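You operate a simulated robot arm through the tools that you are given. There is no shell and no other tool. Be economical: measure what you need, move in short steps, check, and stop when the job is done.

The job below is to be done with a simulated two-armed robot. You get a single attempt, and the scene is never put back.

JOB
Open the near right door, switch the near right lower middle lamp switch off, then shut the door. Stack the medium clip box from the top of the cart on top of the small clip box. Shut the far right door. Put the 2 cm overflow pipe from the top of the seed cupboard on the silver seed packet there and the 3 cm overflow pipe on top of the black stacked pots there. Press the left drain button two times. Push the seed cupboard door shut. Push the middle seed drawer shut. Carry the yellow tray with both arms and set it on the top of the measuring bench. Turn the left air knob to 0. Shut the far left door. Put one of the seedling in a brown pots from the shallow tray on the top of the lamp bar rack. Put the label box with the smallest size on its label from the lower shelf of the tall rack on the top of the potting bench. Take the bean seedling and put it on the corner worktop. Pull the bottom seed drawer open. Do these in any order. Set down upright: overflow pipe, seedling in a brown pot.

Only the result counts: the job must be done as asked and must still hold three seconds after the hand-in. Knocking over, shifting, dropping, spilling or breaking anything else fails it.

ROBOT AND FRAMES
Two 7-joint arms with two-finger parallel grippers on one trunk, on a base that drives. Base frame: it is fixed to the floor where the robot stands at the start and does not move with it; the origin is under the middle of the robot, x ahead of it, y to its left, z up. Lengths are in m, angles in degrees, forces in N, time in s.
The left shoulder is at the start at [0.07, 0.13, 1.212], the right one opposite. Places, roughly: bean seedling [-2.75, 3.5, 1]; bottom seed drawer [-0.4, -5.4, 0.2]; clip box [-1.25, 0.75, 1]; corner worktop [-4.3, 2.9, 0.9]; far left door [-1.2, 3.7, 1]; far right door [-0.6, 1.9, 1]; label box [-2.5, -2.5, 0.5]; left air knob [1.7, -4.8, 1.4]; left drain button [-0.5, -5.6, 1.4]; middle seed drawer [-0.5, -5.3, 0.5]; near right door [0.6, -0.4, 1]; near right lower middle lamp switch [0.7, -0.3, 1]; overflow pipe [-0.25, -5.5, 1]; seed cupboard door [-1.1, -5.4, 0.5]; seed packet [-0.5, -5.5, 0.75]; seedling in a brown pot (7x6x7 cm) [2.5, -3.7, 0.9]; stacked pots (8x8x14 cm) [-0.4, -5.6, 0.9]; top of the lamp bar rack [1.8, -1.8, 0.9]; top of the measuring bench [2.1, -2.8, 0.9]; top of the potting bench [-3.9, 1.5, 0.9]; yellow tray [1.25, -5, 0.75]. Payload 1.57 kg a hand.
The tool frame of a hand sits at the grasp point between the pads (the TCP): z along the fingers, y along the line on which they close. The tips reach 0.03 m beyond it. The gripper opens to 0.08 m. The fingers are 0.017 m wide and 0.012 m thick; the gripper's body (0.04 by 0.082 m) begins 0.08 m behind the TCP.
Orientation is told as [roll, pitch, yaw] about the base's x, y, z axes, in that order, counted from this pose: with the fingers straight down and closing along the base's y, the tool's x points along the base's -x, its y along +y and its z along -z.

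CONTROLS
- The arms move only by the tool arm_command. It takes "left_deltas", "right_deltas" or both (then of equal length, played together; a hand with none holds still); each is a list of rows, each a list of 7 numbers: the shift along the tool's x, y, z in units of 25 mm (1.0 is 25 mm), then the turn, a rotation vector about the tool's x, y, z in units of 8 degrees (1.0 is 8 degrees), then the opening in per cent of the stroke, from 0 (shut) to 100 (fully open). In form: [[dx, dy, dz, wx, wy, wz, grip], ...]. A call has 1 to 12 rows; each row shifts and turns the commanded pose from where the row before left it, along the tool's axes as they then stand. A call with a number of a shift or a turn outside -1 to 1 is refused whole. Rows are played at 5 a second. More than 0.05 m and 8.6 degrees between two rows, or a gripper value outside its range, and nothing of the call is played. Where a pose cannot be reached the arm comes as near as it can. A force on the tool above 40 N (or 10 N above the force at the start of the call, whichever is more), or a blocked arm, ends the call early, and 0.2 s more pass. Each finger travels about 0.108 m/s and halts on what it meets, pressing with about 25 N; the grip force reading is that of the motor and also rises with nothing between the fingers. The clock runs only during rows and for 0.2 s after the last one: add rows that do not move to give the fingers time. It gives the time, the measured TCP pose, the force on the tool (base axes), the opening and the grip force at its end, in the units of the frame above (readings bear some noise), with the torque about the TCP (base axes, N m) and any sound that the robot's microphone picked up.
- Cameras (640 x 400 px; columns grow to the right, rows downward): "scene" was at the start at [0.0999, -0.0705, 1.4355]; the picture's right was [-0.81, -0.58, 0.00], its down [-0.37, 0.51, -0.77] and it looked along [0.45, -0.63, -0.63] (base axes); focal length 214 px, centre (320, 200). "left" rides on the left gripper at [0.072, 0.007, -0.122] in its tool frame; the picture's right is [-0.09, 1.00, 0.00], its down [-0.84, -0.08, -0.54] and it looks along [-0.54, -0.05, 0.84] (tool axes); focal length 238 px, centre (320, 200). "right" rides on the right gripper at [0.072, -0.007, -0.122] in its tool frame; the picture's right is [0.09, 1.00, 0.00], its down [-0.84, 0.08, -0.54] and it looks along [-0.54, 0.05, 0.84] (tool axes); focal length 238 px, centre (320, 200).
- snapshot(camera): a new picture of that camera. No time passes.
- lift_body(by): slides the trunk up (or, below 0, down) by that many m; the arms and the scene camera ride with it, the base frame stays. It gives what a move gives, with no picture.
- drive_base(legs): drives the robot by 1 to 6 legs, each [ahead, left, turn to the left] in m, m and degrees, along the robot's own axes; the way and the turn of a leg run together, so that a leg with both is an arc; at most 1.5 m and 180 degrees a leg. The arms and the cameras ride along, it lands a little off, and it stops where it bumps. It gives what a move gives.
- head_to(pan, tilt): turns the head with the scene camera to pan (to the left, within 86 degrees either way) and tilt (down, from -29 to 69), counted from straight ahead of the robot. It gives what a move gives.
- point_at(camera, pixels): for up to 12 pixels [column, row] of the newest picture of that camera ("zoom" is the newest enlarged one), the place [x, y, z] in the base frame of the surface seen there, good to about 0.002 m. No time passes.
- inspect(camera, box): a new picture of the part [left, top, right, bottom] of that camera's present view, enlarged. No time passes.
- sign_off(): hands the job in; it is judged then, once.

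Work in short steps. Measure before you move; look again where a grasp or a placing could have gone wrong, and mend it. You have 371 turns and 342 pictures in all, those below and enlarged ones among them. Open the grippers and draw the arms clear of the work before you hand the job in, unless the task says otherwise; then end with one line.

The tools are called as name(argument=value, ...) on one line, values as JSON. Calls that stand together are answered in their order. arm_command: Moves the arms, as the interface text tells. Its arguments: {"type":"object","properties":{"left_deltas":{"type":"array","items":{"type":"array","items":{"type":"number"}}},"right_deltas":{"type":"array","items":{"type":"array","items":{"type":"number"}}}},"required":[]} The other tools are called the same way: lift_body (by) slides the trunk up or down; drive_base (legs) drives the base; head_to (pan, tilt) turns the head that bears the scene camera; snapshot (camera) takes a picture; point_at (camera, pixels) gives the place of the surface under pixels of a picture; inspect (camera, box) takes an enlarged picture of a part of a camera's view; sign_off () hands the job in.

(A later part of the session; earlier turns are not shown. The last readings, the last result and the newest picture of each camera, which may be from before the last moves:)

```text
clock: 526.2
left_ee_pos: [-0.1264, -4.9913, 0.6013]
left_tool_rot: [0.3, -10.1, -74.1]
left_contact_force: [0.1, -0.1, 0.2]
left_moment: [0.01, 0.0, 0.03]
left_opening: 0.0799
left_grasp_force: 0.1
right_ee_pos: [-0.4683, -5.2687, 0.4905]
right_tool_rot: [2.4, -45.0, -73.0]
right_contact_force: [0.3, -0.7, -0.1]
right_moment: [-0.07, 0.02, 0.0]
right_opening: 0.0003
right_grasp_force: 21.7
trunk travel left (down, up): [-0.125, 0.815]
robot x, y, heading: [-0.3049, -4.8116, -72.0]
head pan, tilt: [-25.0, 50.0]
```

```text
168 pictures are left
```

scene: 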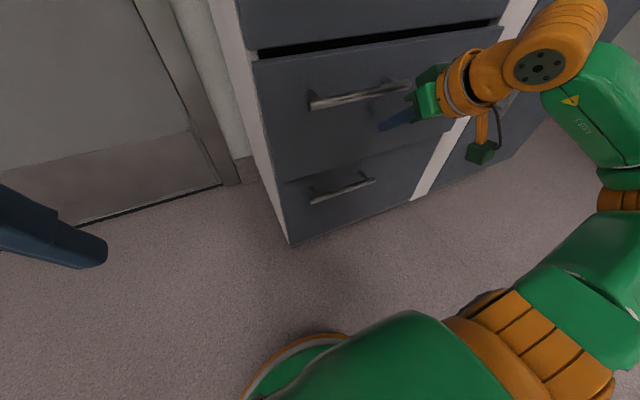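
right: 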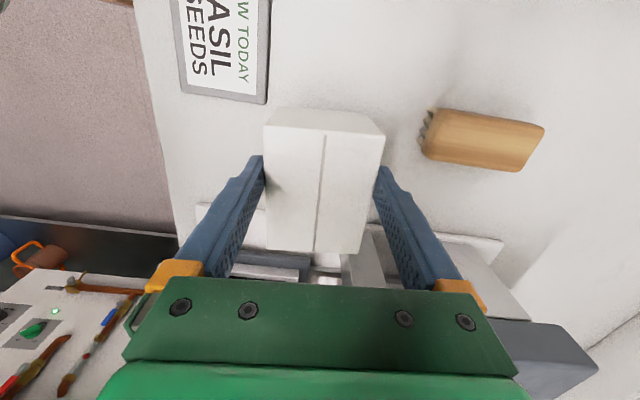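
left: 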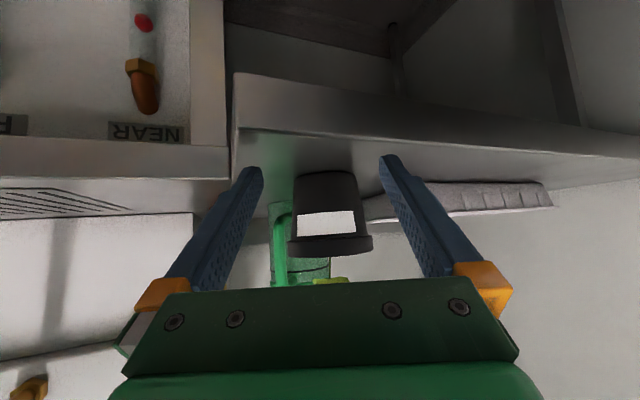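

Nearly closed; push another few cm and measure.

drive_base(legs=[[0.06, 0, 0]])

snapshot(camera="scene")

point_at(camera="scene", pixels=[[330, 130], [300, 60], [290, 20], [310, 190], [400, 175], [340, 200], [350, 100], [280, 130]])

```text
clock: 527.1
left_ee_pos: [-0.1178, -5.0196, 0.6016]
left_tool_rot: [0.3, -10.3, -74.3]
left_contact_force: [-0.5, -0.3, -0.2]
left_moment: [0.0, -0.01, 0.01]
left_opening: 0.0805
left_grasp_force: 0.0
right_ee_pos: [-0.4604, -5.2917, 0.4888]
right_tool_rot: [2.3, -44.2, -73.1]
right_contact_force: [-2.6, 12.6, 4.4]
right_moment: [0.03, -0.01, 0.03]
right_opening: 0.0
right_grasp_force: 21.4
trunk travel left (down, up): [-0.125, 0.815]
robot x, y, heading: [-0.2935, -4.8402, -72.8]
head pan, tilt: [-25.0, 50.0]
stopped in leg 1: the force on the tool passed its limit at 107 N (the readings are from after the stop); the commanded pose is now the measured one
```

```text
167 pictures are left
```

scene: 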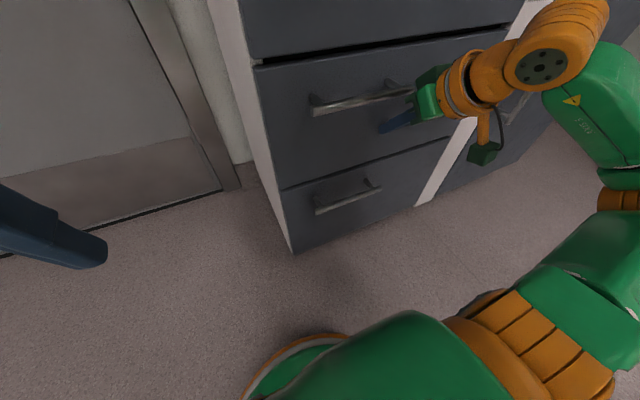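

```text
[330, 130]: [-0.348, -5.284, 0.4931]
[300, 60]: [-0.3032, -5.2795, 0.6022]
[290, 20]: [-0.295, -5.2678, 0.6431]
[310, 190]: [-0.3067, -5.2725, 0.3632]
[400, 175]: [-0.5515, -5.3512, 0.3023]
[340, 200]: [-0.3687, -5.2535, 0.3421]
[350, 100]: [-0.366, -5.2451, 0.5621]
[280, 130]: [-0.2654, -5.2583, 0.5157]
```

Middle drawer is flush: shut. Now the pipes: I back off, raise the trunk, open the right hand halfway and line up with the 2 cm pipe (behind the 4 cm one).

drive_base(legs=[[-0.3, 0.22, 1.4]])

lift_body(by=0.4)

lift_body(by=0.2)

arm_command(right_deltas=[[0, 0, 0, 0, 0, 0, 60], [0, 0, 0, 0, 0, 0, 60], [0, 0, 0, 0, 0, 0, 60]])

head_to(pan=-12, tilt=45)

snapshot(camera="scene")

snapshot(camera="right")

```text
clock: 529.5
left_ee_pos: [-0.0022, -4.6539, 0.6015]
left_tool_rot: [0.4, -10.2, -72.6]
left_contact_force: [0.3, 0.1, -0.8]
left_moment: [0.03, 0.01, 0.01]
left_opening: 0.0802
left_grasp_force: 0.2
right_ee_pos: [-0.336, -4.9336, 0.4887]
right_tool_rot: [2.4, -44.1, -71.4]
right_contact_force: [0.5, -0.4, -0.9]
right_moment: [0.01, 0.01, 0.02]
right_opening: 0.0
right_grasp_force: 21.8
trunk travel left (down, up): [-0.125, 0.815]
robot x, y, heading: [-0.1821, -4.4774, -70.1]
head pan, tilt: [-25.0, 50.0]
```

```text
clock: 533.4
left_ee_pos: [-0.0002, -4.654, 1.0014]
left_tool_rot: [0.3, -10.2, -72.6]
left_contact_force: [-0.8, -1.2, 0.5]
left_moment: [0.02, 0.0, 0.01]
left_opening: 0.0802
left_grasp_force: 0.0
right_ee_pos: [-0.3365, -4.9351, 0.8884]
right_tool_rot: [2.4, -44.0, -71.5]
right_contact_force: [-0.4, -0.1, -0.7]
right_moment: [0.02, 0.0, 0.0]
right_opening: 0.0
right_grasp_force: 21.4
trunk travel left (down, up): [-0.525, 0.415]
robot x, y, heading: [-0.1837, -4.4771, -70.4]
head pan, tilt: [-25.0, 50.0]
```

```text
clock: 535.5
left_ee_pos: [-0.0009, -4.6545, 1.2016]
left_tool_rot: [0.3, -10.0, -72.7]
left_contact_force: [0.3, -0.4, 0.1]
left_moment: [0.01, -0.01, 0.01]
left_opening: 0.0802
left_grasp_force: 0.0
right_ee_pos: [-0.3354, -4.9347, 1.088]
right_tool_rot: [2.4, -44.1, -71.5]
right_contact_force: [-0.3, -0.3, 0.6]
right_moment: [0.0, -0.01, 0.0]
right_opening: 0.0002
right_grasp_force: 21.7
trunk travel left (down, up): [-0.725, 0.215]
robot x, y, heading: [-0.1803, -4.4765, -70.7]
head pan, tilt: [-25.0, 50.0]
```

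```text
clock: 536.3
left_ee_pos: [-0.0014, -4.6541, 1.2011]
left_tool_rot: [0.4, -10.2, -72.5]
left_contact_force: [-0.1, 0.4, 0.2]
left_moment: [-0.02, -0.03, 0.04]
left_opening: 0.08
left_grasp_force: 0.0
right_ee_pos: [-0.3361, -4.9351, 1.089]
right_tool_rot: [2.3, -44.2, -71.5]
right_contact_force: [0.6, 0.8, 0.5]
right_moment: [0.0, 0.0, 0.03]
right_opening: 0.048
right_grasp_force: 0.0
trunk travel left (down, up): [-0.725, 0.215]
robot x, y, heading: [-0.1817, -4.4776, -70.6]
head pan, tilt: [-25.0, 50.0]
```

```text
clock: 537.1
left_ee_pos: [-0.0018, -4.6534, 1.2004]
left_tool_rot: [0.3, -10.2, -72.7]
left_contact_force: [-1.5, -0.2, 0.0]
left_moment: [0.0, 0.01, 0.02]
left_opening: 0.0801
left_grasp_force: 0.2
right_ee_pos: [-0.3355, -4.9358, 1.0871]
right_tool_rot: [2.4, -44.0, -71.6]
right_contact_force: [0.3, -0.5, -0.4]
right_moment: [0.01, -0.04, 0.01]
right_opening: 0.048
right_grasp_force: 0.0
trunk travel left (down, up): [-0.725, 0.215]
robot x, y, heading: [-0.1824, -4.4782, -70.3]
head pan, tilt: [-12.0, 45.0]
```

```text
166 pictures are left
```

scene: 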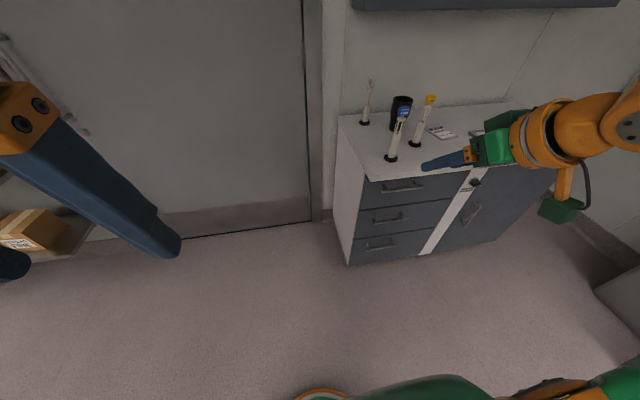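

```text
165 pictures are left
```

right: 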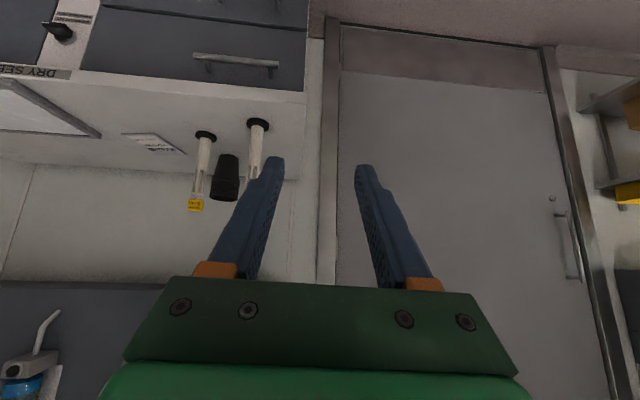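

Target offset: 0.645 ahead, 0.128 right. I raise 0.12 m first, drive 0.42 ahead, then extend the arm over the 4 cm pipe.

lift_body(by=0.12)

drive_base(legs=[[0.42, -0.128, 0]])

arm_command(right_deltas=[[-0.7, 0, 0.7, 0, 0, 0, 60], [-0.7, 0, 0.7, 0, 0, 0, 60], [-0.7, 0, 0.7, 0, 0, 0, 60], [-0.7, 0, 0.7, 0, 0, 0, 60], [-0.7, 0, 0.7, 0, 0, 0, 60], [-0.7, 0, 0.7, 0, 0, 0, 60], [-0.7, 0, 0.7, 0, 0, 0, 60], [0, 0, 0, 0, 0, 0, 60]])

snapshot(camera="right")

snapshot(camera="scene")

```text
clock: 538.6
left_ee_pos: [-0.0014, -4.6556, 1.322]
left_tool_rot: [0.3, -10.0, -72.6]
left_contact_force: [-0.1, 0.6, 0.7]
left_moment: [0.0, -0.01, 0.01]
left_opening: 0.0798
left_grasp_force: 0.0
right_ee_pos: [-0.3371, -4.9368, 1.2077]
right_tool_rot: [2.3, -44.1, -71.5]
right_contact_force: [0.1, -0.4, 0.2]
right_moment: [-0.01, -0.02, 0.01]
right_opening: 0.0479
right_grasp_force: 0.0
trunk travel left (down, up): [-0.845, 0.095]
robot x, y, heading: [-0.1821, -4.4806, -70.2]
head pan, tilt: [-12.0, 45.0]
```

```text
clock: 541.2
left_ee_pos: [0.0213, -5.0844, 1.3213]
left_tool_rot: [0.4, -10.2, -71.9]
left_contact_force: [0.1, 0.3, 0.1]
left_moment: [0.02, 0.01, -0.01]
left_opening: 0.0801
left_grasp_force: 0.0
right_ee_pos: [-0.3097, -5.369, 1.2089]
right_tool_rot: [2.4, -44.2, -70.7]
right_contact_force: [0.2, -1.5, 0.4]
right_moment: [0.0, 0.0, -0.01]
right_opening: 0.048
right_grasp_force: 0.1
trunk travel left (down, up): [-0.845, 0.095]
robot x, y, heading: [-0.1631, -4.9128, -69.4]
head pan, tilt: [-12.0, 45.0]
```

```text
clock: 543.0
left_ee_pos: [0.021, -5.0868, 1.321]
left_tool_rot: [0.3, -10.1, -72.0]
left_contact_force: [0.6, -0.6, 0.0]
left_moment: [-0.04, -0.03, 0.01]
left_opening: 0.0801
left_grasp_force: 0.1
right_ee_pos: [-0.2469, -5.5348, 1.2049]
right_tool_rot: [2.4, -44.2, -70.7]
right_contact_force: [-0.5, 0.3, -0.3]
right_moment: [-0.01, 0.01, -0.01]
right_opening: 0.0478
right_grasp_force: 0.0
trunk travel left (down, up): [-0.845, 0.095]
robot x, y, heading: [-0.163, -4.9137, -69.5]
head pan, tilt: [-12.0, 45.0]
```

```text
164 pictures are left
```

right: 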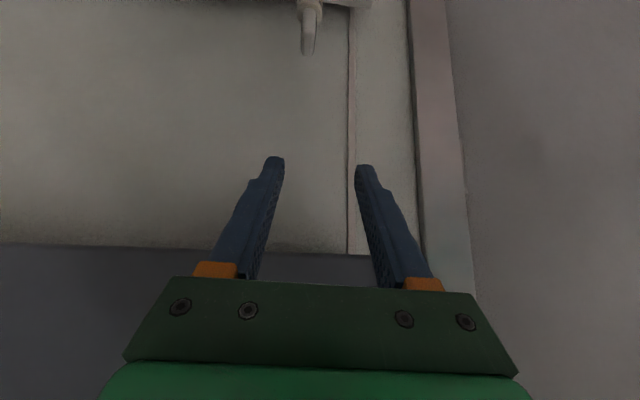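

```text
163 pictures are left
```

scene: 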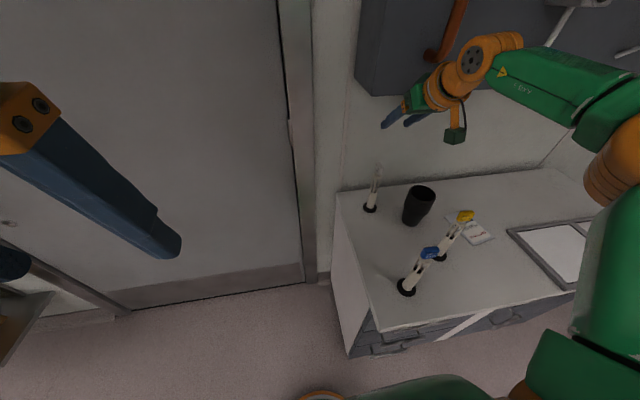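

Measure the 2 cm pipe again from here, including its tag.

inspect(camera="scene", box=[340, 150, 460, 240])

point_at(camera="scene", pixels=[[370, 208], [373, 198], [376, 183], [379, 167], [418, 195], [418, 212], [410, 222], [440, 258], [476, 232], [465, 228], [490, 238], [470, 243]])

```text
4.44 times, centred on (400, 195) of scene
```

zoom: 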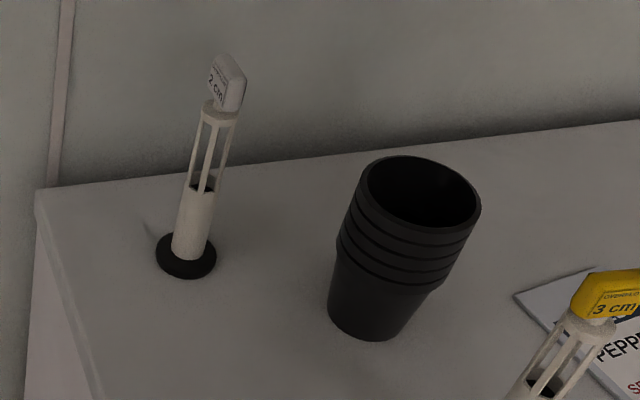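

```text
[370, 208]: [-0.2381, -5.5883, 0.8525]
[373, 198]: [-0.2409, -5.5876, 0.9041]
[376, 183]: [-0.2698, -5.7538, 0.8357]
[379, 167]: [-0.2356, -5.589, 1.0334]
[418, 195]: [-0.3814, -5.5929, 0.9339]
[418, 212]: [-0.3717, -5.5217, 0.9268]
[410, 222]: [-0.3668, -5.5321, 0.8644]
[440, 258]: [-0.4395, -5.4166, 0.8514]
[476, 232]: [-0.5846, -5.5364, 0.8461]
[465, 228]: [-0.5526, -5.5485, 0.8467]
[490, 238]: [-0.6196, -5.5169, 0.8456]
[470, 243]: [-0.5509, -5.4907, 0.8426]
```

"2 cm" confirmed; target shaft (-0.240,-5.598). I shift 14 mm right, lower to z≈0.91, then move in.

arm_command(right_deltas=[[0, -0.58, 0, 0, 0, 0, 60], [0, 0, 0, 0, 0, 0, 60]])

lift_body(by=-0.29)

snapshot(camera="right")

snapshot(camera="scene")

```text
clock: 543.6
left_ee_pos: [0.0212, -5.0872, 1.3214]
left_tool_rot: [0.3, -10.1, -71.9]
left_contact_force: [0.5, 0.0, -0.3]
left_moment: [0.0, 0.0, -0.01]
left_opening: 0.0801
left_grasp_force: 0.0
right_ee_pos: [-0.2607, -5.5395, 1.2033]
right_tool_rot: [2.5, -44.1, -70.8]
right_contact_force: [0.7, 0.4, 0.1]
right_moment: [0.0, 0.01, 0.02]
right_opening: 0.048
right_grasp_force: 0.0
trunk travel left (down, up): [-0.845, 0.095]
robot x, y, heading: [-0.1613, -4.9133, -69.3]
head pan, tilt: [-12.0, 45.0]
```

```text
clock: 546.5
left_ee_pos: [0.0206, -5.0865, 1.0307]
left_tool_rot: [0.3, -10.1, -71.9]
left_contact_force: [1.6, 0.0, 0.6]
left_moment: [-0.02, -0.01, 0.0]
left_opening: 0.08
left_grasp_force: 0.1
right_ee_pos: [-0.2617, -5.5401, 0.9137]
right_tool_rot: [2.5, -44.0, -70.7]
right_contact_force: [-0.2, 0.1, -0.5]
right_moment: [0.01, -0.06, -0.03]
right_opening: 0.048
right_grasp_force: 0.1
trunk travel left (down, up): [-0.555, 0.385]
robot x, y, heading: [-0.1639, -4.9152, -69.6]
head pan, tilt: [-12.0, 45.0]
```

```text
161 pictures are left
```

right: 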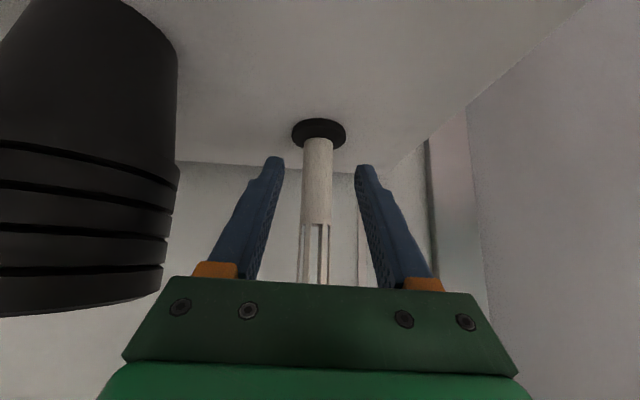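

```text
160 pictures are left
```

scene: 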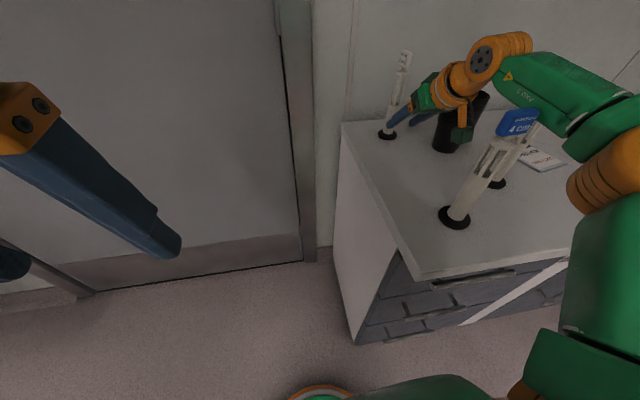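

Centred on the shaft. Move forward 6 cm and grip.

arm_command(right_deltas=[[-0.6, 0, 0.6, 0, 0, 0, 60], [-0.6, 0, 0.6, 0, 0, 0, 60], [-0.5, 0, 0.5, 0, 0, 0, 60], [0, 0, 0, 0, 0, 0, 60]])

snapshot(camera="right")

```text
clock: 547.5
left_ee_pos: [0.0217, -5.0862, 1.031]
left_tool_rot: [0.3, -10.1, -71.9]
left_contact_force: [0.0, 0.1, 0.0]
left_moment: [0.0, 0.02, -0.01]
left_opening: 0.0799
left_grasp_force: 0.1
right_ee_pos: [-0.2611, -5.5409, 0.9145]
right_tool_rot: [2.4, -44.1, -70.8]
right_contact_force: [-0.6, 0.0, -0.1]
right_moment: [-0.02, 0.01, 0.0]
right_opening: 0.0479
right_grasp_force: 0.2
right hand out of reach, approached as far as the arm can: row 1, 2, 3
trunk travel left (down, up): [-0.555, 0.385]
robot x, y, heading: [-0.1602, -4.9125, -70.0]
head pan, tilt: [-12.0, 45.0]
```

```text
159 pictures are left
```

right: 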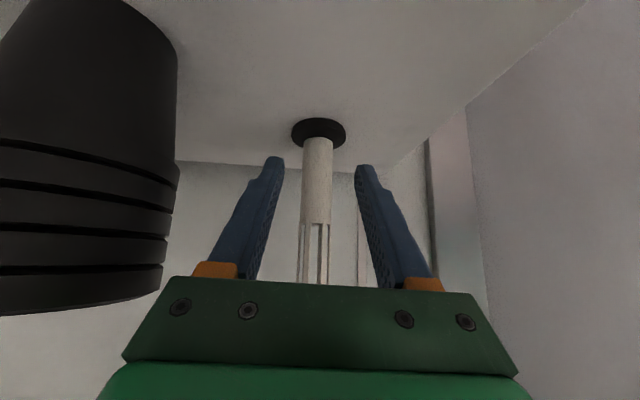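

The arm is at its limit here (too far to the side). I lift clear, shift the base 0.1 m right, re-centre the hand, and lower with the arm for more reach.

lift_body(by=0.25)

drive_base(legs=[[0.02, -0.12, 0]])

arm_command(right_deltas=[[0, 0.9, 0, 0, 0, 0, 60], [0, 0.9, 0, 0, 0, 0, 60], [0, 0.9, 0, 0, 0, 0, 60], [0, 0.9, 0, 0, 0, 0, 60], [0, 0.9, 0, 0, 0, 0, 60], [0, 0, 0, 0, 0, 0, 60]])

snapshot(camera="scene")

```text
clock: 550.1
left_ee_pos: [0.0224, -5.0856, 1.2806]
left_tool_rot: [0.4, -10.2, -71.8]
left_contact_force: [0.7, 0.2, -0.2]
left_moment: [0.0, 0.02, -0.03]
left_opening: 0.0799
left_grasp_force: 0.0
right_ee_pos: [-0.2607, -5.5408, 1.1647]
right_tool_rot: [2.3, -44.1, -70.8]
right_contact_force: [0.5, -0.1, 0.3]
right_moment: [-0.02, 0.0, 0.03]
right_opening: 0.048
right_grasp_force: 0.2
trunk travel left (down, up): [-0.805, 0.135]
robot x, y, heading: [-0.1652, -4.9153, -69.8]
head pan, tilt: [-12.0, 45.0]
```

```text
clock: 551.4
left_ee_pos: [-0.081, -5.1442, 1.281]
left_tool_rot: [0.2, -10.2, -71.9]
left_contact_force: [-0.1, -0.4, -0.5]
left_moment: [0.0, 0.01, 0.02]
left_opening: 0.0802
left_grasp_force: 0.0
right_ee_pos: [-0.3645, -5.5977, 1.1648]
right_tool_rot: [2.2, -44.2, -70.8]
right_contact_force: [0.7, 0.6, 0.1]
right_moment: [0.01, -0.05, -0.05]
right_opening: 0.0481
right_grasp_force: 0.1
trunk travel left (down, up): [-0.805, 0.135]
robot x, y, heading: [-0.2688, -4.9716, -69.7]
head pan, tilt: [-12.0, 45.0]
```

```text
clock: 552.8
left_ee_pos: [-0.0859, -5.1473, 1.2811]
left_tool_rot: [0.4, -10.1, -72.0]
left_contact_force: [0.3, -0.7, 0.2]
left_moment: [0.02, 0.03, 0.0]
left_opening: 0.0802
left_grasp_force: 0.1
right_ee_pos: [-0.2607, -5.563, 1.1641]
right_tool_rot: [2.5, -44.1, -70.8]
right_contact_force: [-0.1, -1.1, -0.2]
right_moment: [0.0, -0.01, 0.0]
right_opening: 0.0482
right_grasp_force: 0.0
trunk travel left (down, up): [-0.805, 0.135]
robot x, y, heading: [-0.2705, -4.9751, -69.6]
head pan, tilt: [-12.0, 45.0]
```

```text
158 pictures are left
```

scene: 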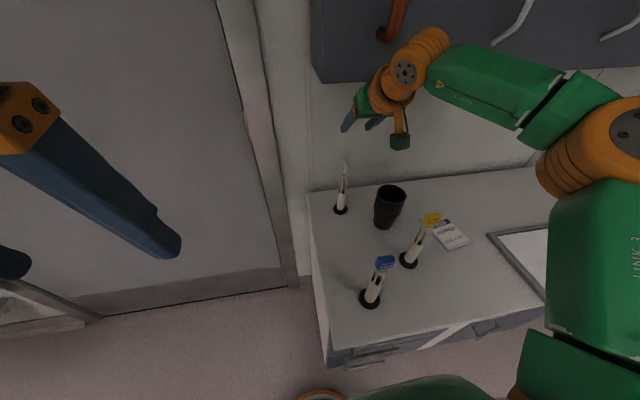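

I back the hand 2.5 cm, lower it 0.25 m by arm, then advance onto the shaft.

arm_command(right_deltas=[[0.7, 0.32, -0.7, 0, 0, 0, 60], [0.7, 0, 0.7, 0, 0, 0, 60], [0.7, 0, 0.7, 0, 0, 0, 60], [0.7, 0, 0.7, 0, 0, 0, 60], [0.7, 0, 0.7, 0, 0, 0, 60], [0.7, 0, 0.7, 0, 0, 0, 60], [0.7, 0, 0.7, 0, 0, 0, 60], [0.7, 0, 0.7, 0, 0, 0, 60], [0.7, 0, 0.7, 0, 0, 0, 60], [0.7, 0, 0.7, 0, 0, 0, 60], [0.7, 0, 0.7, 0, 0, 0, 60], [0, 0, 0, 0, 0, 0, 60]])

snapshot(camera="right")

```text
clock: 555.4
left_ee_pos: [-0.0848, -5.1464, 1.2803]
left_tool_rot: [0.3, -10.0, -72.0]
left_contact_force: [0.3, 0.0, 0.0]
left_moment: [-0.02, 0.0, 0.04]
left_opening: 0.0796
left_grasp_force: 0.1
right_ee_pos: [-0.2733, -5.5201, 0.9363]
right_tool_rot: [2.6, -44.1, -70.8]
right_contact_force: [0.1, 0.3, -0.2]
right_moment: [-0.02, 0.01, -0.01]
right_opening: 0.0481
right_grasp_force: 0.1
right hand out of reach, approached as far as the arm can: row 10, 11
trunk travel left (down, up): [-0.805, 0.135]
robot x, y, heading: [-0.2658, -4.9733, -69.8]
head pan, tilt: [-12.0, 45.0]
```

```text
157 pictures are left
```

right: 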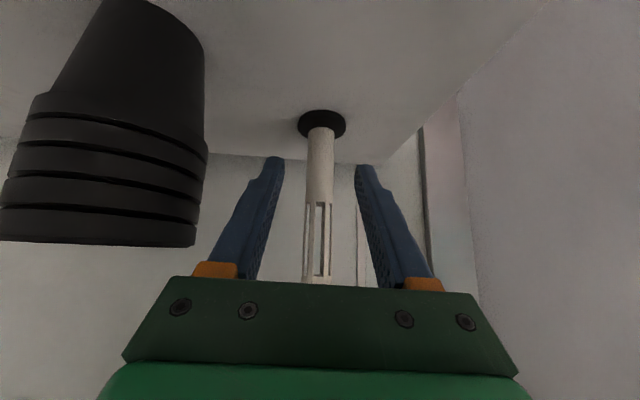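

Try moving forward from here.

arm_command(right_deltas=[[-0.6, 0, 0.6, 0, 0, 0, 60], [-0.6, 0, 0.6, 0, 0, 0, 60], [-0.6, 0, 0.6, 0, 0, 0, 60], [-0.6, 0, 0.6, 0, 0, 0, 60], [0, 0, 0, 0, 0, 0, 60]])

```text
clock: 556.6
left_ee_pos: [-0.0848, -5.1478, 1.2816]
left_tool_rot: [0.2, -10.1, -71.9]
left_contact_force: [-0.1, -0.2, 0.6]
left_moment: [0.02, 0.02, 0.0]
left_opening: 0.0799
left_grasp_force: 0.1
right_ee_pos: [-0.2758, -5.5682, 0.971]
right_tool_rot: [2.6, -44.3, -70.9]
right_contact_force: [0.4, -0.7, -1.1]
right_moment: [-0.03, -0.01, 0.02]
right_opening: 0.0479
right_grasp_force: 0.0
right hand out of reach, approached as far as the arm can: row 1, 2, 3, 4
trunk travel left (down, up): [-0.805, 0.135]
robot x, y, heading: [-0.2703, -4.9757, -69.8]
head pan, tilt: [-12.0, 45.0]
```

Reach is short by ~4 cm; I back off slightly, flatten the tool by 14° and re-extend.

arm_command(right_deltas=[[0.6, 0, -0.6, 0, 0, 0, 60], [0.6, 0, -0.6, 0, 0, 0, 60], [0, 0, 0, 0, -0.9, 0, 60], [0, 0, 0, 0, -0.9, 0, 60], [0.4, 0, 0.25, 0, 0, 0, 60], [0.4, 0, 0.25, 0, 0, 0, 60], [0, 0, 0, 0, 0, 0, 60]])

arm_command(right_deltas=[[-0.4, 0, 0.7, 0, 0, 0, 60], [-0.4, 0, 0.7, 0, 0, 0, 60], [-0.4, 0, 0.7, 0, 0, 0, 60], [0, 0, 0, 0, 0, 0, 60]])

snapshot(camera="right")

```text
clock: 558.2
left_ee_pos: [-0.0845, -5.1471, 1.2811]
left_tool_rot: [0.3, -10.0, -72.0]
left_contact_force: [0.2, 0.0, -1.3]
left_moment: [-0.01, 0.02, 0.02]
left_opening: 0.08
left_grasp_force: 0.1
right_ee_pos: [-0.2856, -5.5331, 0.9883]
right_tool_rot: [3.1, -58.1, -72.1]
right_contact_force: [0.2, -0.6, 0.1]
right_moment: [-0.03, 0.02, 0.02]
right_opening: 0.048
right_grasp_force: 0.1
right hand out of reach, approached as far as the arm can: row 4, 5, 6
trunk travel left (down, up): [-0.805, 0.135]
robot x, y, heading: [-0.2691, -4.973, -69.9]
head pan, tilt: [-12.0, 45.0]
```

```text
clock: 559.2
left_ee_pos: [-0.0847, -5.1469, 1.2807]
left_tool_rot: [0.3, -10.1, -72.0]
left_contact_force: [-0.4, 0.1, -0.1]
left_moment: [-0.02, 0.01, 0.02]
left_opening: 0.0801
left_grasp_force: 0.0
right_ee_pos: [-0.2705, -5.5846, 0.9925]
right_tool_rot: [3.4, -58.5, -72.1]
right_contact_force: [0.1, 1.6, 0.1]
right_moment: [0.01, 0.0, 0.0]
right_opening: 0.048
right_grasp_force: 0.1
right hand out of reach, approached as far as the arm can: row 3
trunk travel left (down, up): [-0.805, 0.135]
robot x, y, heading: [-0.2667, -4.9718, -69.6]
head pan, tilt: [-12.0, 45.0]
```

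```text
156 pictures are left
```

right: 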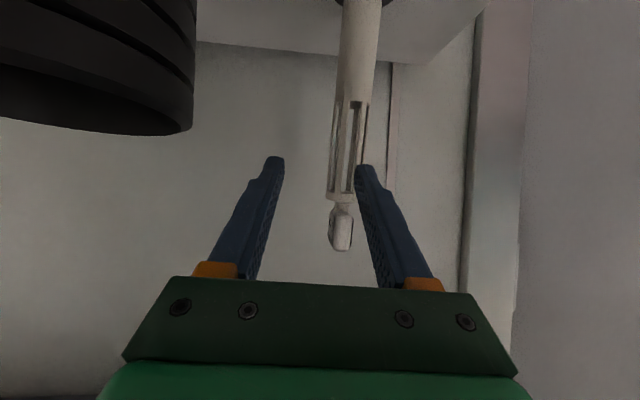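

The hand is 2.5 cm too far right. I back off 3 cm, shift left 2.5 cm, lower 3 cm by trunk, then advance.

arm_command(right_deltas=[[0.53, 0, -0.85, 0, 0, 0, 60], [0.53, 0, -0.85, 0, 0, 0, 60], [0, 0.5, 0, 0, 0, 0, 60], [0, 0.5, 0, 0, 0, 0, 60], [0, 0, 0, 0, 0, 0, 60]])

lift_body(by=-0.05)

snapshot(camera="right")

```text
clock: 560.4
left_ee_pos: [-0.0868, -5.147, 1.2805]
left_tool_rot: [0.4, -10.2, -72.0]
left_contact_force: [-1.0, 0.9, -0.2]
left_moment: [0.01, -0.03, 0.0]
left_opening: 0.0799
left_grasp_force: 0.1
right_ee_pos: [-0.2638, -5.5265, 0.9941]
right_tool_rot: [3.4, -58.4, -72.0]
right_contact_force: [-0.4, -0.3, 0.1]
right_moment: [0.04, 0.03, 0.0]
right_opening: 0.0481
right_grasp_force: 0.1
trunk travel left (down, up): [-0.805, 0.135]
robot x, y, heading: [-0.2654, -4.9717, -69.8]
head pan, tilt: [-12.0, 45.0]
```

```text
clock: 561.3
left_ee_pos: [-0.0854, -5.1463, 1.2315]
left_tool_rot: [0.3, -10.1, -71.9]
left_contact_force: [-0.1, -0.3, 0.4]
left_moment: [0.02, 0.0, 0.02]
left_opening: 0.0801
left_grasp_force: 0.0
right_ee_pos: [-0.2638, -5.5269, 0.9447]
right_tool_rot: [3.3, -58.5, -72.0]
right_contact_force: [0.5, -0.1, -0.1]
right_moment: [0.0, -0.01, -0.03]
right_opening: 0.0478
right_grasp_force: 0.0
trunk travel left (down, up): [-0.755, 0.185]
robot x, y, heading: [-0.2687, -4.9752, -69.7]
head pan, tilt: [-12.0, 45.0]
```

```text
155 pictures are left
```

right: 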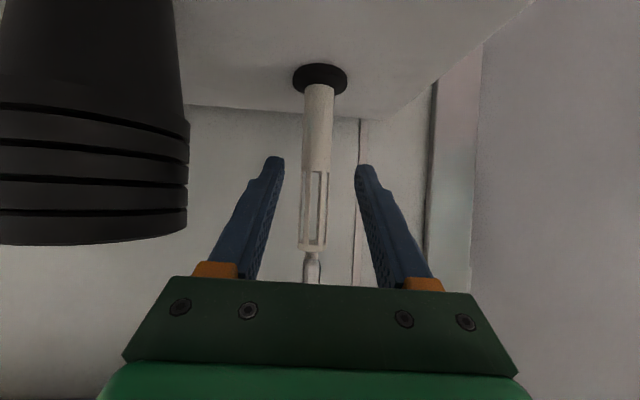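

Centred. Advance 5 cm by arm and 2.5 cm by base.

arm_command(right_deltas=[[-0.53, 0, 0.85, 0, 0, 0, 60], [-0.53, 0, 0.85, 0, 0, 0, 60], [0, 0, 0, 0, 0, 0, 60]])

drive_base(legs=[[0.025, 0, 0]])

snapshot(camera="right")

```text
clock: 562.1
left_ee_pos: [-0.0859, -5.1462, 1.2301]
left_tool_rot: [0.4, -10.1, -72.0]
left_contact_force: [0.0, 0.0, -0.4]
left_moment: [-0.01, 0.02, -0.03]
left_opening: 0.0804
left_grasp_force: 0.1
right_ee_pos: [-0.2529, -5.5688, 0.9493]
right_tool_rot: [3.4, -58.5, -72.0]
right_contact_force: [-0.2, 0.5, -0.4]
right_moment: [0.02, 0.01, 0.0]
right_opening: 0.0478
right_grasp_force: 0.0
right hand out of reach, approached as far as the arm can: row 2
trunk travel left (down, up): [-0.755, 0.185]
robot x, y, heading: [-0.27, -4.9714, -69.6]
head pan, tilt: [-12.0, 45.0]
```

```text
clock: 562.9
left_ee_pos: [-0.0772, -5.1651, 1.2316]
left_tool_rot: [0.3, -10.3, -72.0]
left_contact_force: [-0.9, 1.4, 0.9]
left_moment: [0.0, -0.02, -0.01]
left_opening: 0.0799
left_grasp_force: 0.2
right_ee_pos: [-0.2454, -5.5898, 0.9508]
right_tool_rot: [3.4, -58.8, -71.9]
right_contact_force: [0.4, 0.4, -0.5]
right_moment: [-0.01, 0.0, -0.02]
right_opening: 0.0481
right_grasp_force: 0.1
trunk travel left (down, up): [-0.755, 0.185]
robot x, y, heading: [-0.2617, -4.9984, -69.9]
head pan, tilt: [-12.0, 45.0]
```

```text
154 pictures are left
```

right: 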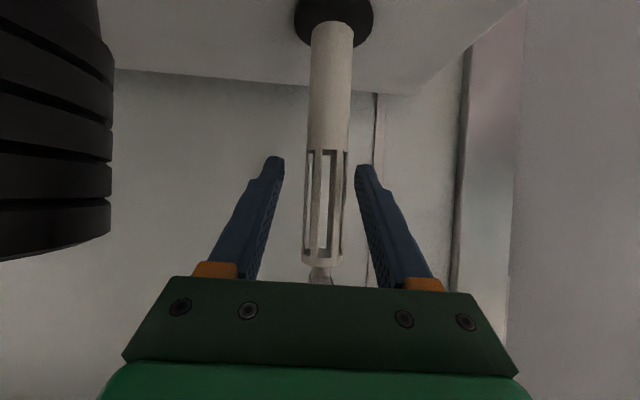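

The shaft is between the pads. Close and lift a little.

arm_command(right_deltas=[[0, 0, 0, 0, 0, 0, 10], [0, 0, 0, 0, 0, 0, 10], [0, 0, 0, 0, 0, 0, 10], [0, 0, 0, 0, 0, 0, 10]])

lift_body(by=0.05)

snapshot(camera="right")

```text
clock: 563.9
left_ee_pos: [-0.077, -5.1704, 1.231]
left_tool_rot: [0.3, -10.2, -72.0]
left_contact_force: [0.0, 0.5, 1.1]
left_moment: [0.02, 0.01, 0.0]
left_opening: 0.08
left_grasp_force: 0.0
right_ee_pos: [-0.2442, -5.5928, 0.9477]
right_tool_rot: [3.4, -58.5, -72.0]
right_contact_force: [0.0, 0.4, 0.2]
right_moment: [0.01, -0.01, 0.02]
right_opening: 0.0243
right_grasp_force: 25.1
trunk travel left (down, up): [-0.755, 0.185]
robot x, y, heading: [-0.2599, -4.9981, -69.6]
head pan, tilt: [-12.0, 45.0]
```

```text
clock: 564.8
left_ee_pos: [-0.0763, -5.1697, 1.2798]
left_tool_rot: [0.3, -10.2, -72.0]
left_contact_force: [-0.5, 0.7, -0.1]
left_moment: [-0.01, 0.04, -0.01]
left_opening: 0.0799
left_grasp_force: 0.2
right_ee_pos: [-0.2446, -5.5925, 0.997]
right_tool_rot: [3.4, -58.4, -72.0]
right_contact_force: [-0.5, 0.0, -0.9]
right_moment: [0.02, 0.03, 0.01]
right_opening: 0.0242
right_grasp_force: 25.5
trunk travel left (down, up): [-0.805, 0.135]
robot x, y, heading: [-0.2596, -4.993, -69.7]
head pan, tilt: [-12.0, 45.0]
```

```text
153 pictures are left
```

right: 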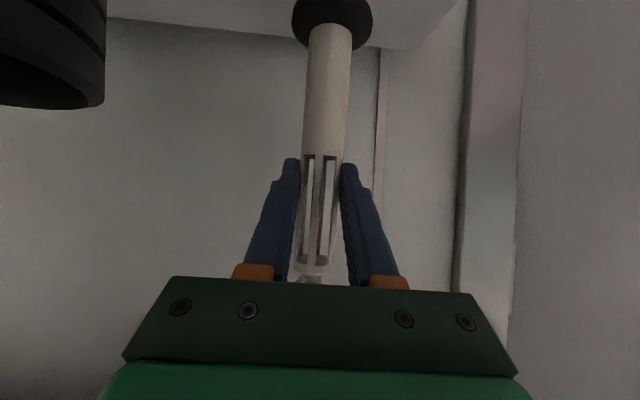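

Gripped and lifted (base bottom is 0.106 below TCP). I raise to clear the pots and drive to the packet at (-0.567,-5.536).

lift_body(by=0.13)

drive_base(legs=[[-0.165, -0.283, 0]])

head_to(pan=-20, tilt=45)

snapshot(camera="scene")

```text
clock: 566.4
left_ee_pos: [-0.0754, -5.1713, 1.4104]
left_tool_rot: [0.4, -10.1, -72.0]
left_contact_force: [-0.4, -0.2, 0.7]
left_moment: [0.03, 0.02, -0.01]
left_opening: 0.0801
left_grasp_force: 0.0
right_ee_pos: [-0.2444, -5.5941, 1.1282]
right_tool_rot: [3.5, -58.5, -72.0]
right_contact_force: [-0.7, -0.1, -0.5]
right_moment: [0.01, 0.0, -0.02]
right_opening: 0.0246
right_grasp_force: 24.8
trunk travel left (down, up): [-0.935, 0.005]
robot x, y, heading: [-0.2581, -4.9973, -69.7]
head pan, tilt: [-12.0, 45.0]
```

```text
clock: 568.6
left_ee_pos: [-0.3943, -5.1104, 1.4103]
left_tool_rot: [0.2, -10.0, -72.5]
left_contact_force: [0.4, 0.1, 0.1]
left_moment: [0.0, 0.05, -0.01]
left_opening: 0.0802
left_grasp_force: 0.0
right_ee_pos: [-0.5677, -5.5326, 1.1275]
right_tool_rot: [3.1, -58.3, -72.3]
right_contact_force: [0.9, -0.4, 0.0]
right_moment: [0.03, 0.02, -0.01]
right_opening: 0.0242
right_grasp_force: 24.6
trunk travel left (down, up): [-0.935, 0.005]
robot x, y, heading: [-0.5815, -4.9343, -70.6]
head pan, tilt: [-12.0, 45.0]
```

```text
clock: 569.3
left_ee_pos: [-0.3982, -5.111, 1.4101]
left_tool_rot: [0.3, -10.0, -72.5]
left_contact_force: [-0.6, 0.6, 0.2]
left_moment: [0.02, 0.0, -0.01]
left_opening: 0.0799
left_grasp_force: 0.0
right_ee_pos: [-0.5705, -5.5316, 1.127]
right_tool_rot: [3.4, -58.3, -72.5]
right_contact_force: [1.2, 0.1, -0.4]
right_moment: [-0.02, 0.01, 0.0]
right_opening: 0.0245
right_grasp_force: 24.9
trunk travel left (down, up): [-0.935, 0.005]
robot x, y, heading: [-0.5818, -4.936, -70.3]
head pan, tilt: [-20.0, 45.0]
```

```text
152 pictures are left
```

scene: 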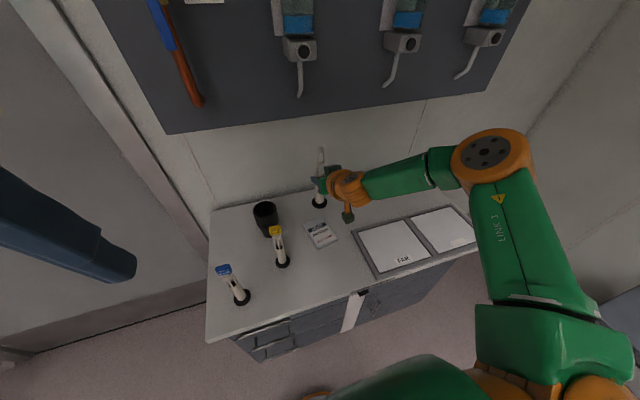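

Zoom to check the packet and pipe base positions.

inspect(camera="scene", box=[260, 140, 380, 270])

point_at(camera="scene", pixels=[[319, 204], [305, 227], [322, 220], [337, 241], [317, 248], [321, 234], [265, 215], [265, 228], [319, 190]])

```text
3.08 times, centred on (320, 205) of scene
```

zoom: 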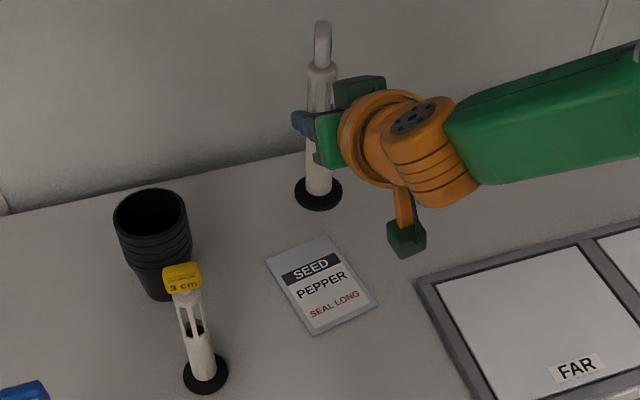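

```text
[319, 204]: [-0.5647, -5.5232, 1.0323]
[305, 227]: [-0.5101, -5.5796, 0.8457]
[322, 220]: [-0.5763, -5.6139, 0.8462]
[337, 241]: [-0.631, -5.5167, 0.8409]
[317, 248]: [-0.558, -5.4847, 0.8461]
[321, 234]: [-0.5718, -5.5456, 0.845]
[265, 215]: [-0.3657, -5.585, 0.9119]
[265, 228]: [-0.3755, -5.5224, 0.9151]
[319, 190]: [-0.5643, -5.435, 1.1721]
```

Packet centre (-0.569,-5.549). Nudge ahead 8 mm and lower 0.17 m.

drive_base(legs=[[0.009, 0, 0]])

lift_body(by=-0.15)

snapshot(camera="right")

inspect(camera="scene", box=[260, 140, 380, 270])

```text
clock: 570.0
left_ee_pos: [-0.3952, -5.118, 1.4105]
left_tool_rot: [0.3, -10.1, -72.4]
left_contact_force: [-0.4, 0.7, 1.0]
left_moment: [-0.06, 0.0, -0.03]
left_opening: 0.0802
left_grasp_force: 0.1
right_ee_pos: [-0.5659, -5.5388, 1.1291]
right_tool_rot: [3.4, -58.5, -72.7]
right_contact_force: [-0.3, 0.6, -0.9]
right_moment: [0.01, -0.01, 0.02]
right_opening: 0.0242
right_grasp_force: 24.8
trunk travel left (down, up): [-0.935, 0.005]
robot x, y, heading: [-0.5762, -4.9431, -70.6]
head pan, tilt: [-20.0, 45.0]
```

```text
clock: 571.8
left_ee_pos: [-0.3956, -5.119, 1.2614]
left_tool_rot: [0.3, -10.0, -72.4]
left_contact_force: [0.3, -0.7, -0.3]
left_moment: [0.02, -0.02, 0.0]
left_opening: 0.0799
left_grasp_force: 0.0
right_ee_pos: [-0.5678, -5.5398, 0.9787]
right_tool_rot: [3.4, -58.6, -72.6]
right_contact_force: [0.9, 0.3, -0.8]
right_moment: [0.01, -0.02, 0.0]
right_opening: 0.0244
right_grasp_force: 25.1
trunk travel left (down, up): [-0.785, 0.155]
robot x, y, heading: [-0.5779, -4.942, -70.4]
head pan, tilt: [-20.0, 45.0]
```

```text
150 pictures are left
```

right: 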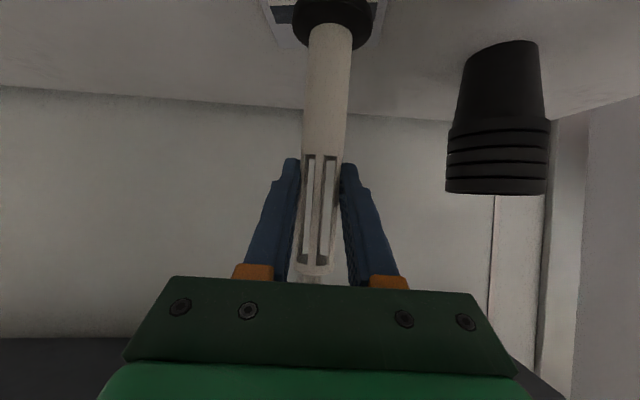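

```text
3.08 times, centred on (320, 205) of scene
```

zoom: 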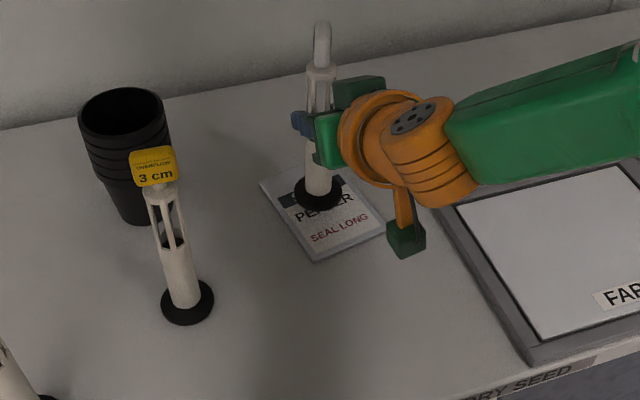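

Centred over the packet. Lower the last 25 mm.

lift_body(by=-0.022)

lift_body(by=-0.004)

```text
clock: 572.4
left_ee_pos: [-0.3951, -5.1183, 1.2409]
left_tool_rot: [0.3, -10.2, -72.4]
left_contact_force: [0.4, 0.6, 0.5]
left_moment: [0.0, 0.02, 0.0]
left_opening: 0.0798
left_grasp_force: 0.0
right_ee_pos: [-0.5674, -5.5397, 0.9563]
right_tool_rot: [3.4, -58.5, -72.5]
right_contact_force: [0.7, 0.2, -0.8]
right_moment: [0.0, 0.0, 0.02]
right_opening: 0.0243
right_grasp_force: 25.2
trunk travel left (down, up): [-0.763, 0.177]
robot x, y, heading: [-0.5809, -4.9436, -70.4]
head pan, tilt: [-20.0, 45.0]
```

```text
clock: 573.0
left_ee_pos: [-0.3942, -5.1183, 1.2359]
left_tool_rot: [0.3, -10.1, -72.4]
left_contact_force: [0.1, -0.2, 0.8]
left_moment: [-0.06, 0.02, 0.0]
left_opening: 0.0799
left_grasp_force: 0.0
right_ee_pos: [-0.5671, -5.5399, 0.9527]
right_tool_rot: [3.4, -58.5, -72.7]
right_contact_force: [0.0, -0.9, 1.8]
right_moment: [-0.09, 0.02, -0.03]
right_opening: 0.0242
right_grasp_force: 24.8
trunk travel left (down, up): [-0.759, 0.181]
robot x, y, heading: [-0.5782, -4.9398, -70.4]
head pan, tilt: [-20.0, 45.0]
```

Touching. Open and draw straight back.

arm_command(right_deltas=[[0, 0, 0, 0, 0, 0, 40], [0, 0, 0, 0, 0, 0, 60], [0, 0, 0, 0, 0, 0, 60], [0.3, 0, -0.45, 0, 0, 0, 60], [0.53, 0, -0.85, 0, 0, 0, 60], [0.53, 0, -0.85, 0, 0, 0, 60], [0.53, 0, -0.85, 0, 0, 0, 60]])

inspect(camera="scene", box=[260, 140, 380, 270])

```text
clock: 574.6
left_ee_pos: [-0.3954, -5.1186, 1.2357]
left_tool_rot: [0.3, -10.1, -72.4]
left_contact_force: [0.1, 1.0, -1.4]
left_moment: [-0.01, -0.01, 0.01]
left_opening: 0.08
left_grasp_force: 0.0
right_ee_pos: [-0.5999, -5.4559, 0.9527]
right_tool_rot: [3.3, -58.3, -72.6]
right_contact_force: [-0.1, 0.5, -0.1]
right_moment: [0.02, -0.02, 0.01]
right_opening: 0.0479
right_grasp_force: 0.0
trunk travel left (down, up): [-0.759, 0.181]
robot x, y, heading: [-0.5803, -4.9434, -70.6]
head pan, tilt: [-20.0, 45.0]
```

```text
3.08 times, centred on (320, 205) of scene
```

zoom: 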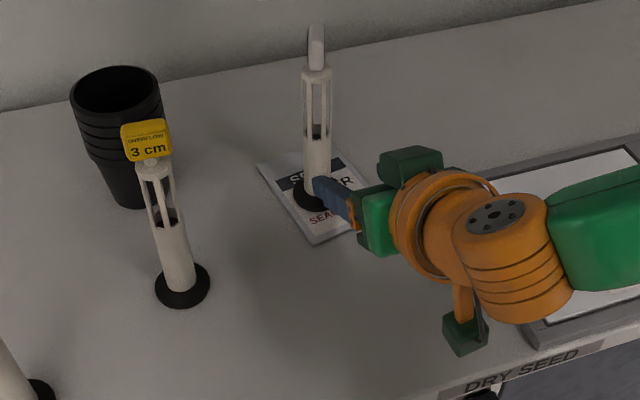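

2 cm pipe stands upright on the packet. Next the 3 cm pipe at (-0.440,-5.428): raise, shift left 0.16, back 0.03, then lower.

lift_body(by=0.16)

drive_base(legs=[[-0.035, 0.162, 0]])

lift_body(by=-0.165)

snapshot(camera="right")

```text
clock: 576.4
left_ee_pos: [-0.3955, -5.119, 1.3944]
left_tool_rot: [0.3, -10.0, -72.5]
left_contact_force: [-0.4, 0.2, 0.3]
left_moment: [0.01, -0.03, 0.0]
left_opening: 0.0798
left_grasp_force: 0.1
right_ee_pos: [-0.5985, -5.4566, 1.1127]
right_tool_rot: [3.3, -58.1, -72.6]
right_contact_force: [-0.1, 0.8, -0.2]
right_moment: [0.0, 0.01, 0.01]
right_opening: 0.048
right_grasp_force: 0.1
trunk travel left (down, up): [-0.919, 0.021]
robot x, y, heading: [-0.5771, -4.9417, -70.5]
head pan, tilt: [-20.0, 45.0]
```

```text
clock: 577.8
left_ee_pos: [-0.257, -5.0336, 1.395]
left_tool_rot: [0.6, -10.1, -72.6]
left_contact_force: [-0.5, 0.2, 0.5]
left_moment: [0.05, -0.02, 0.0]
left_opening: 0.08
left_grasp_force: 0.0
right_ee_pos: [-0.4599, -5.3703, 1.1097]
right_tool_rot: [3.7, -58.1, -72.9]
right_contact_force: [-0.1, 0.4, -0.4]
right_moment: [-0.01, 0.01, -0.01]
right_opening: 0.048
right_grasp_force: 0.1
trunk travel left (down, up): [-0.919, 0.021]
robot x, y, heading: [-0.4334, -4.8577, -70.3]
head pan, tilt: [-20.0, 45.0]
```

```text
clock: 579.7
left_ee_pos: [-0.2521, -5.0309, 1.2299]
left_tool_rot: [0.4, -10.1, -72.5]
left_contact_force: [-0.6, -0.1, 0.1]
left_moment: [0.01, -0.03, 0.02]
left_opening: 0.0799
left_grasp_force: 0.1
right_ee_pos: [-0.4559, -5.369, 0.9468]
right_tool_rot: [3.3, -58.2, -72.6]
right_contact_force: [-1.1, 0.0, 0.3]
right_moment: [0.02, 0.0, -0.02]
right_opening: 0.0482
right_grasp_force: 0.0
trunk travel left (down, up): [-0.754, 0.186]
robot x, y, heading: [-0.4373, -4.8568, -70.3]
head pan, tilt: [-20.0, 45.0]
```

```text
147 pictures are left
```

right: 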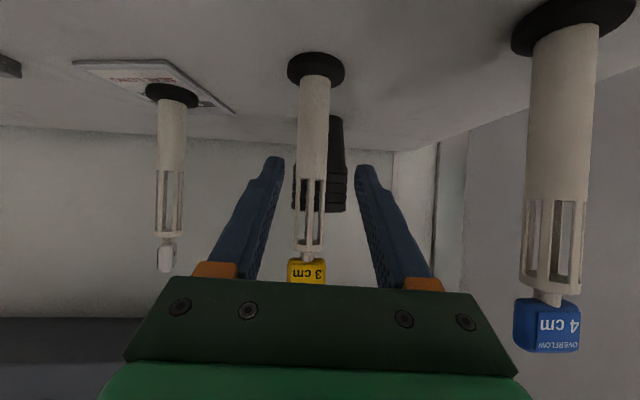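

Well centred. Advance 6 cm and grip.

arm_command(right_deltas=[[-0.53, -0.05, 0.85, 0, 0, 0, 60], [-0.53, -0.05, 0.85, 0, 0, 0, 60], [-0.2, 0, 0.3, 0, 0, 0, 60], [0, 0, 0, 0, 0, 0, 60]])

snapshot(camera="right")

```text
clock: 580.7
left_ee_pos: [-0.2526, -5.031, 1.2288]
left_tool_rot: [0.3, -10.2, -72.5]
left_contact_force: [-0.5, 0.8, -0.4]
left_moment: [-0.01, 0.0, -0.01]
left_opening: 0.0799
left_grasp_force: 0.1
right_ee_pos: [-0.438, -5.4267, 0.9466]
right_tool_rot: [3.3, -58.2, -72.6]
right_contact_force: [0.2, 0.5, 0.2]
right_moment: [0.0, 0.01, -0.02]
right_opening: 0.0482
right_grasp_force: 0.1
trunk travel left (down, up): [-0.754, 0.186]
robot x, y, heading: [-0.4341, -4.8538, -70.1]
head pan, tilt: [-20.0, 45.0]
```

```text
146 pictures are left
```

right: 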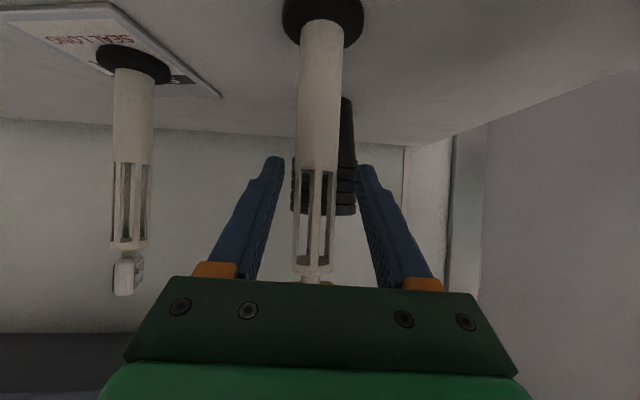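

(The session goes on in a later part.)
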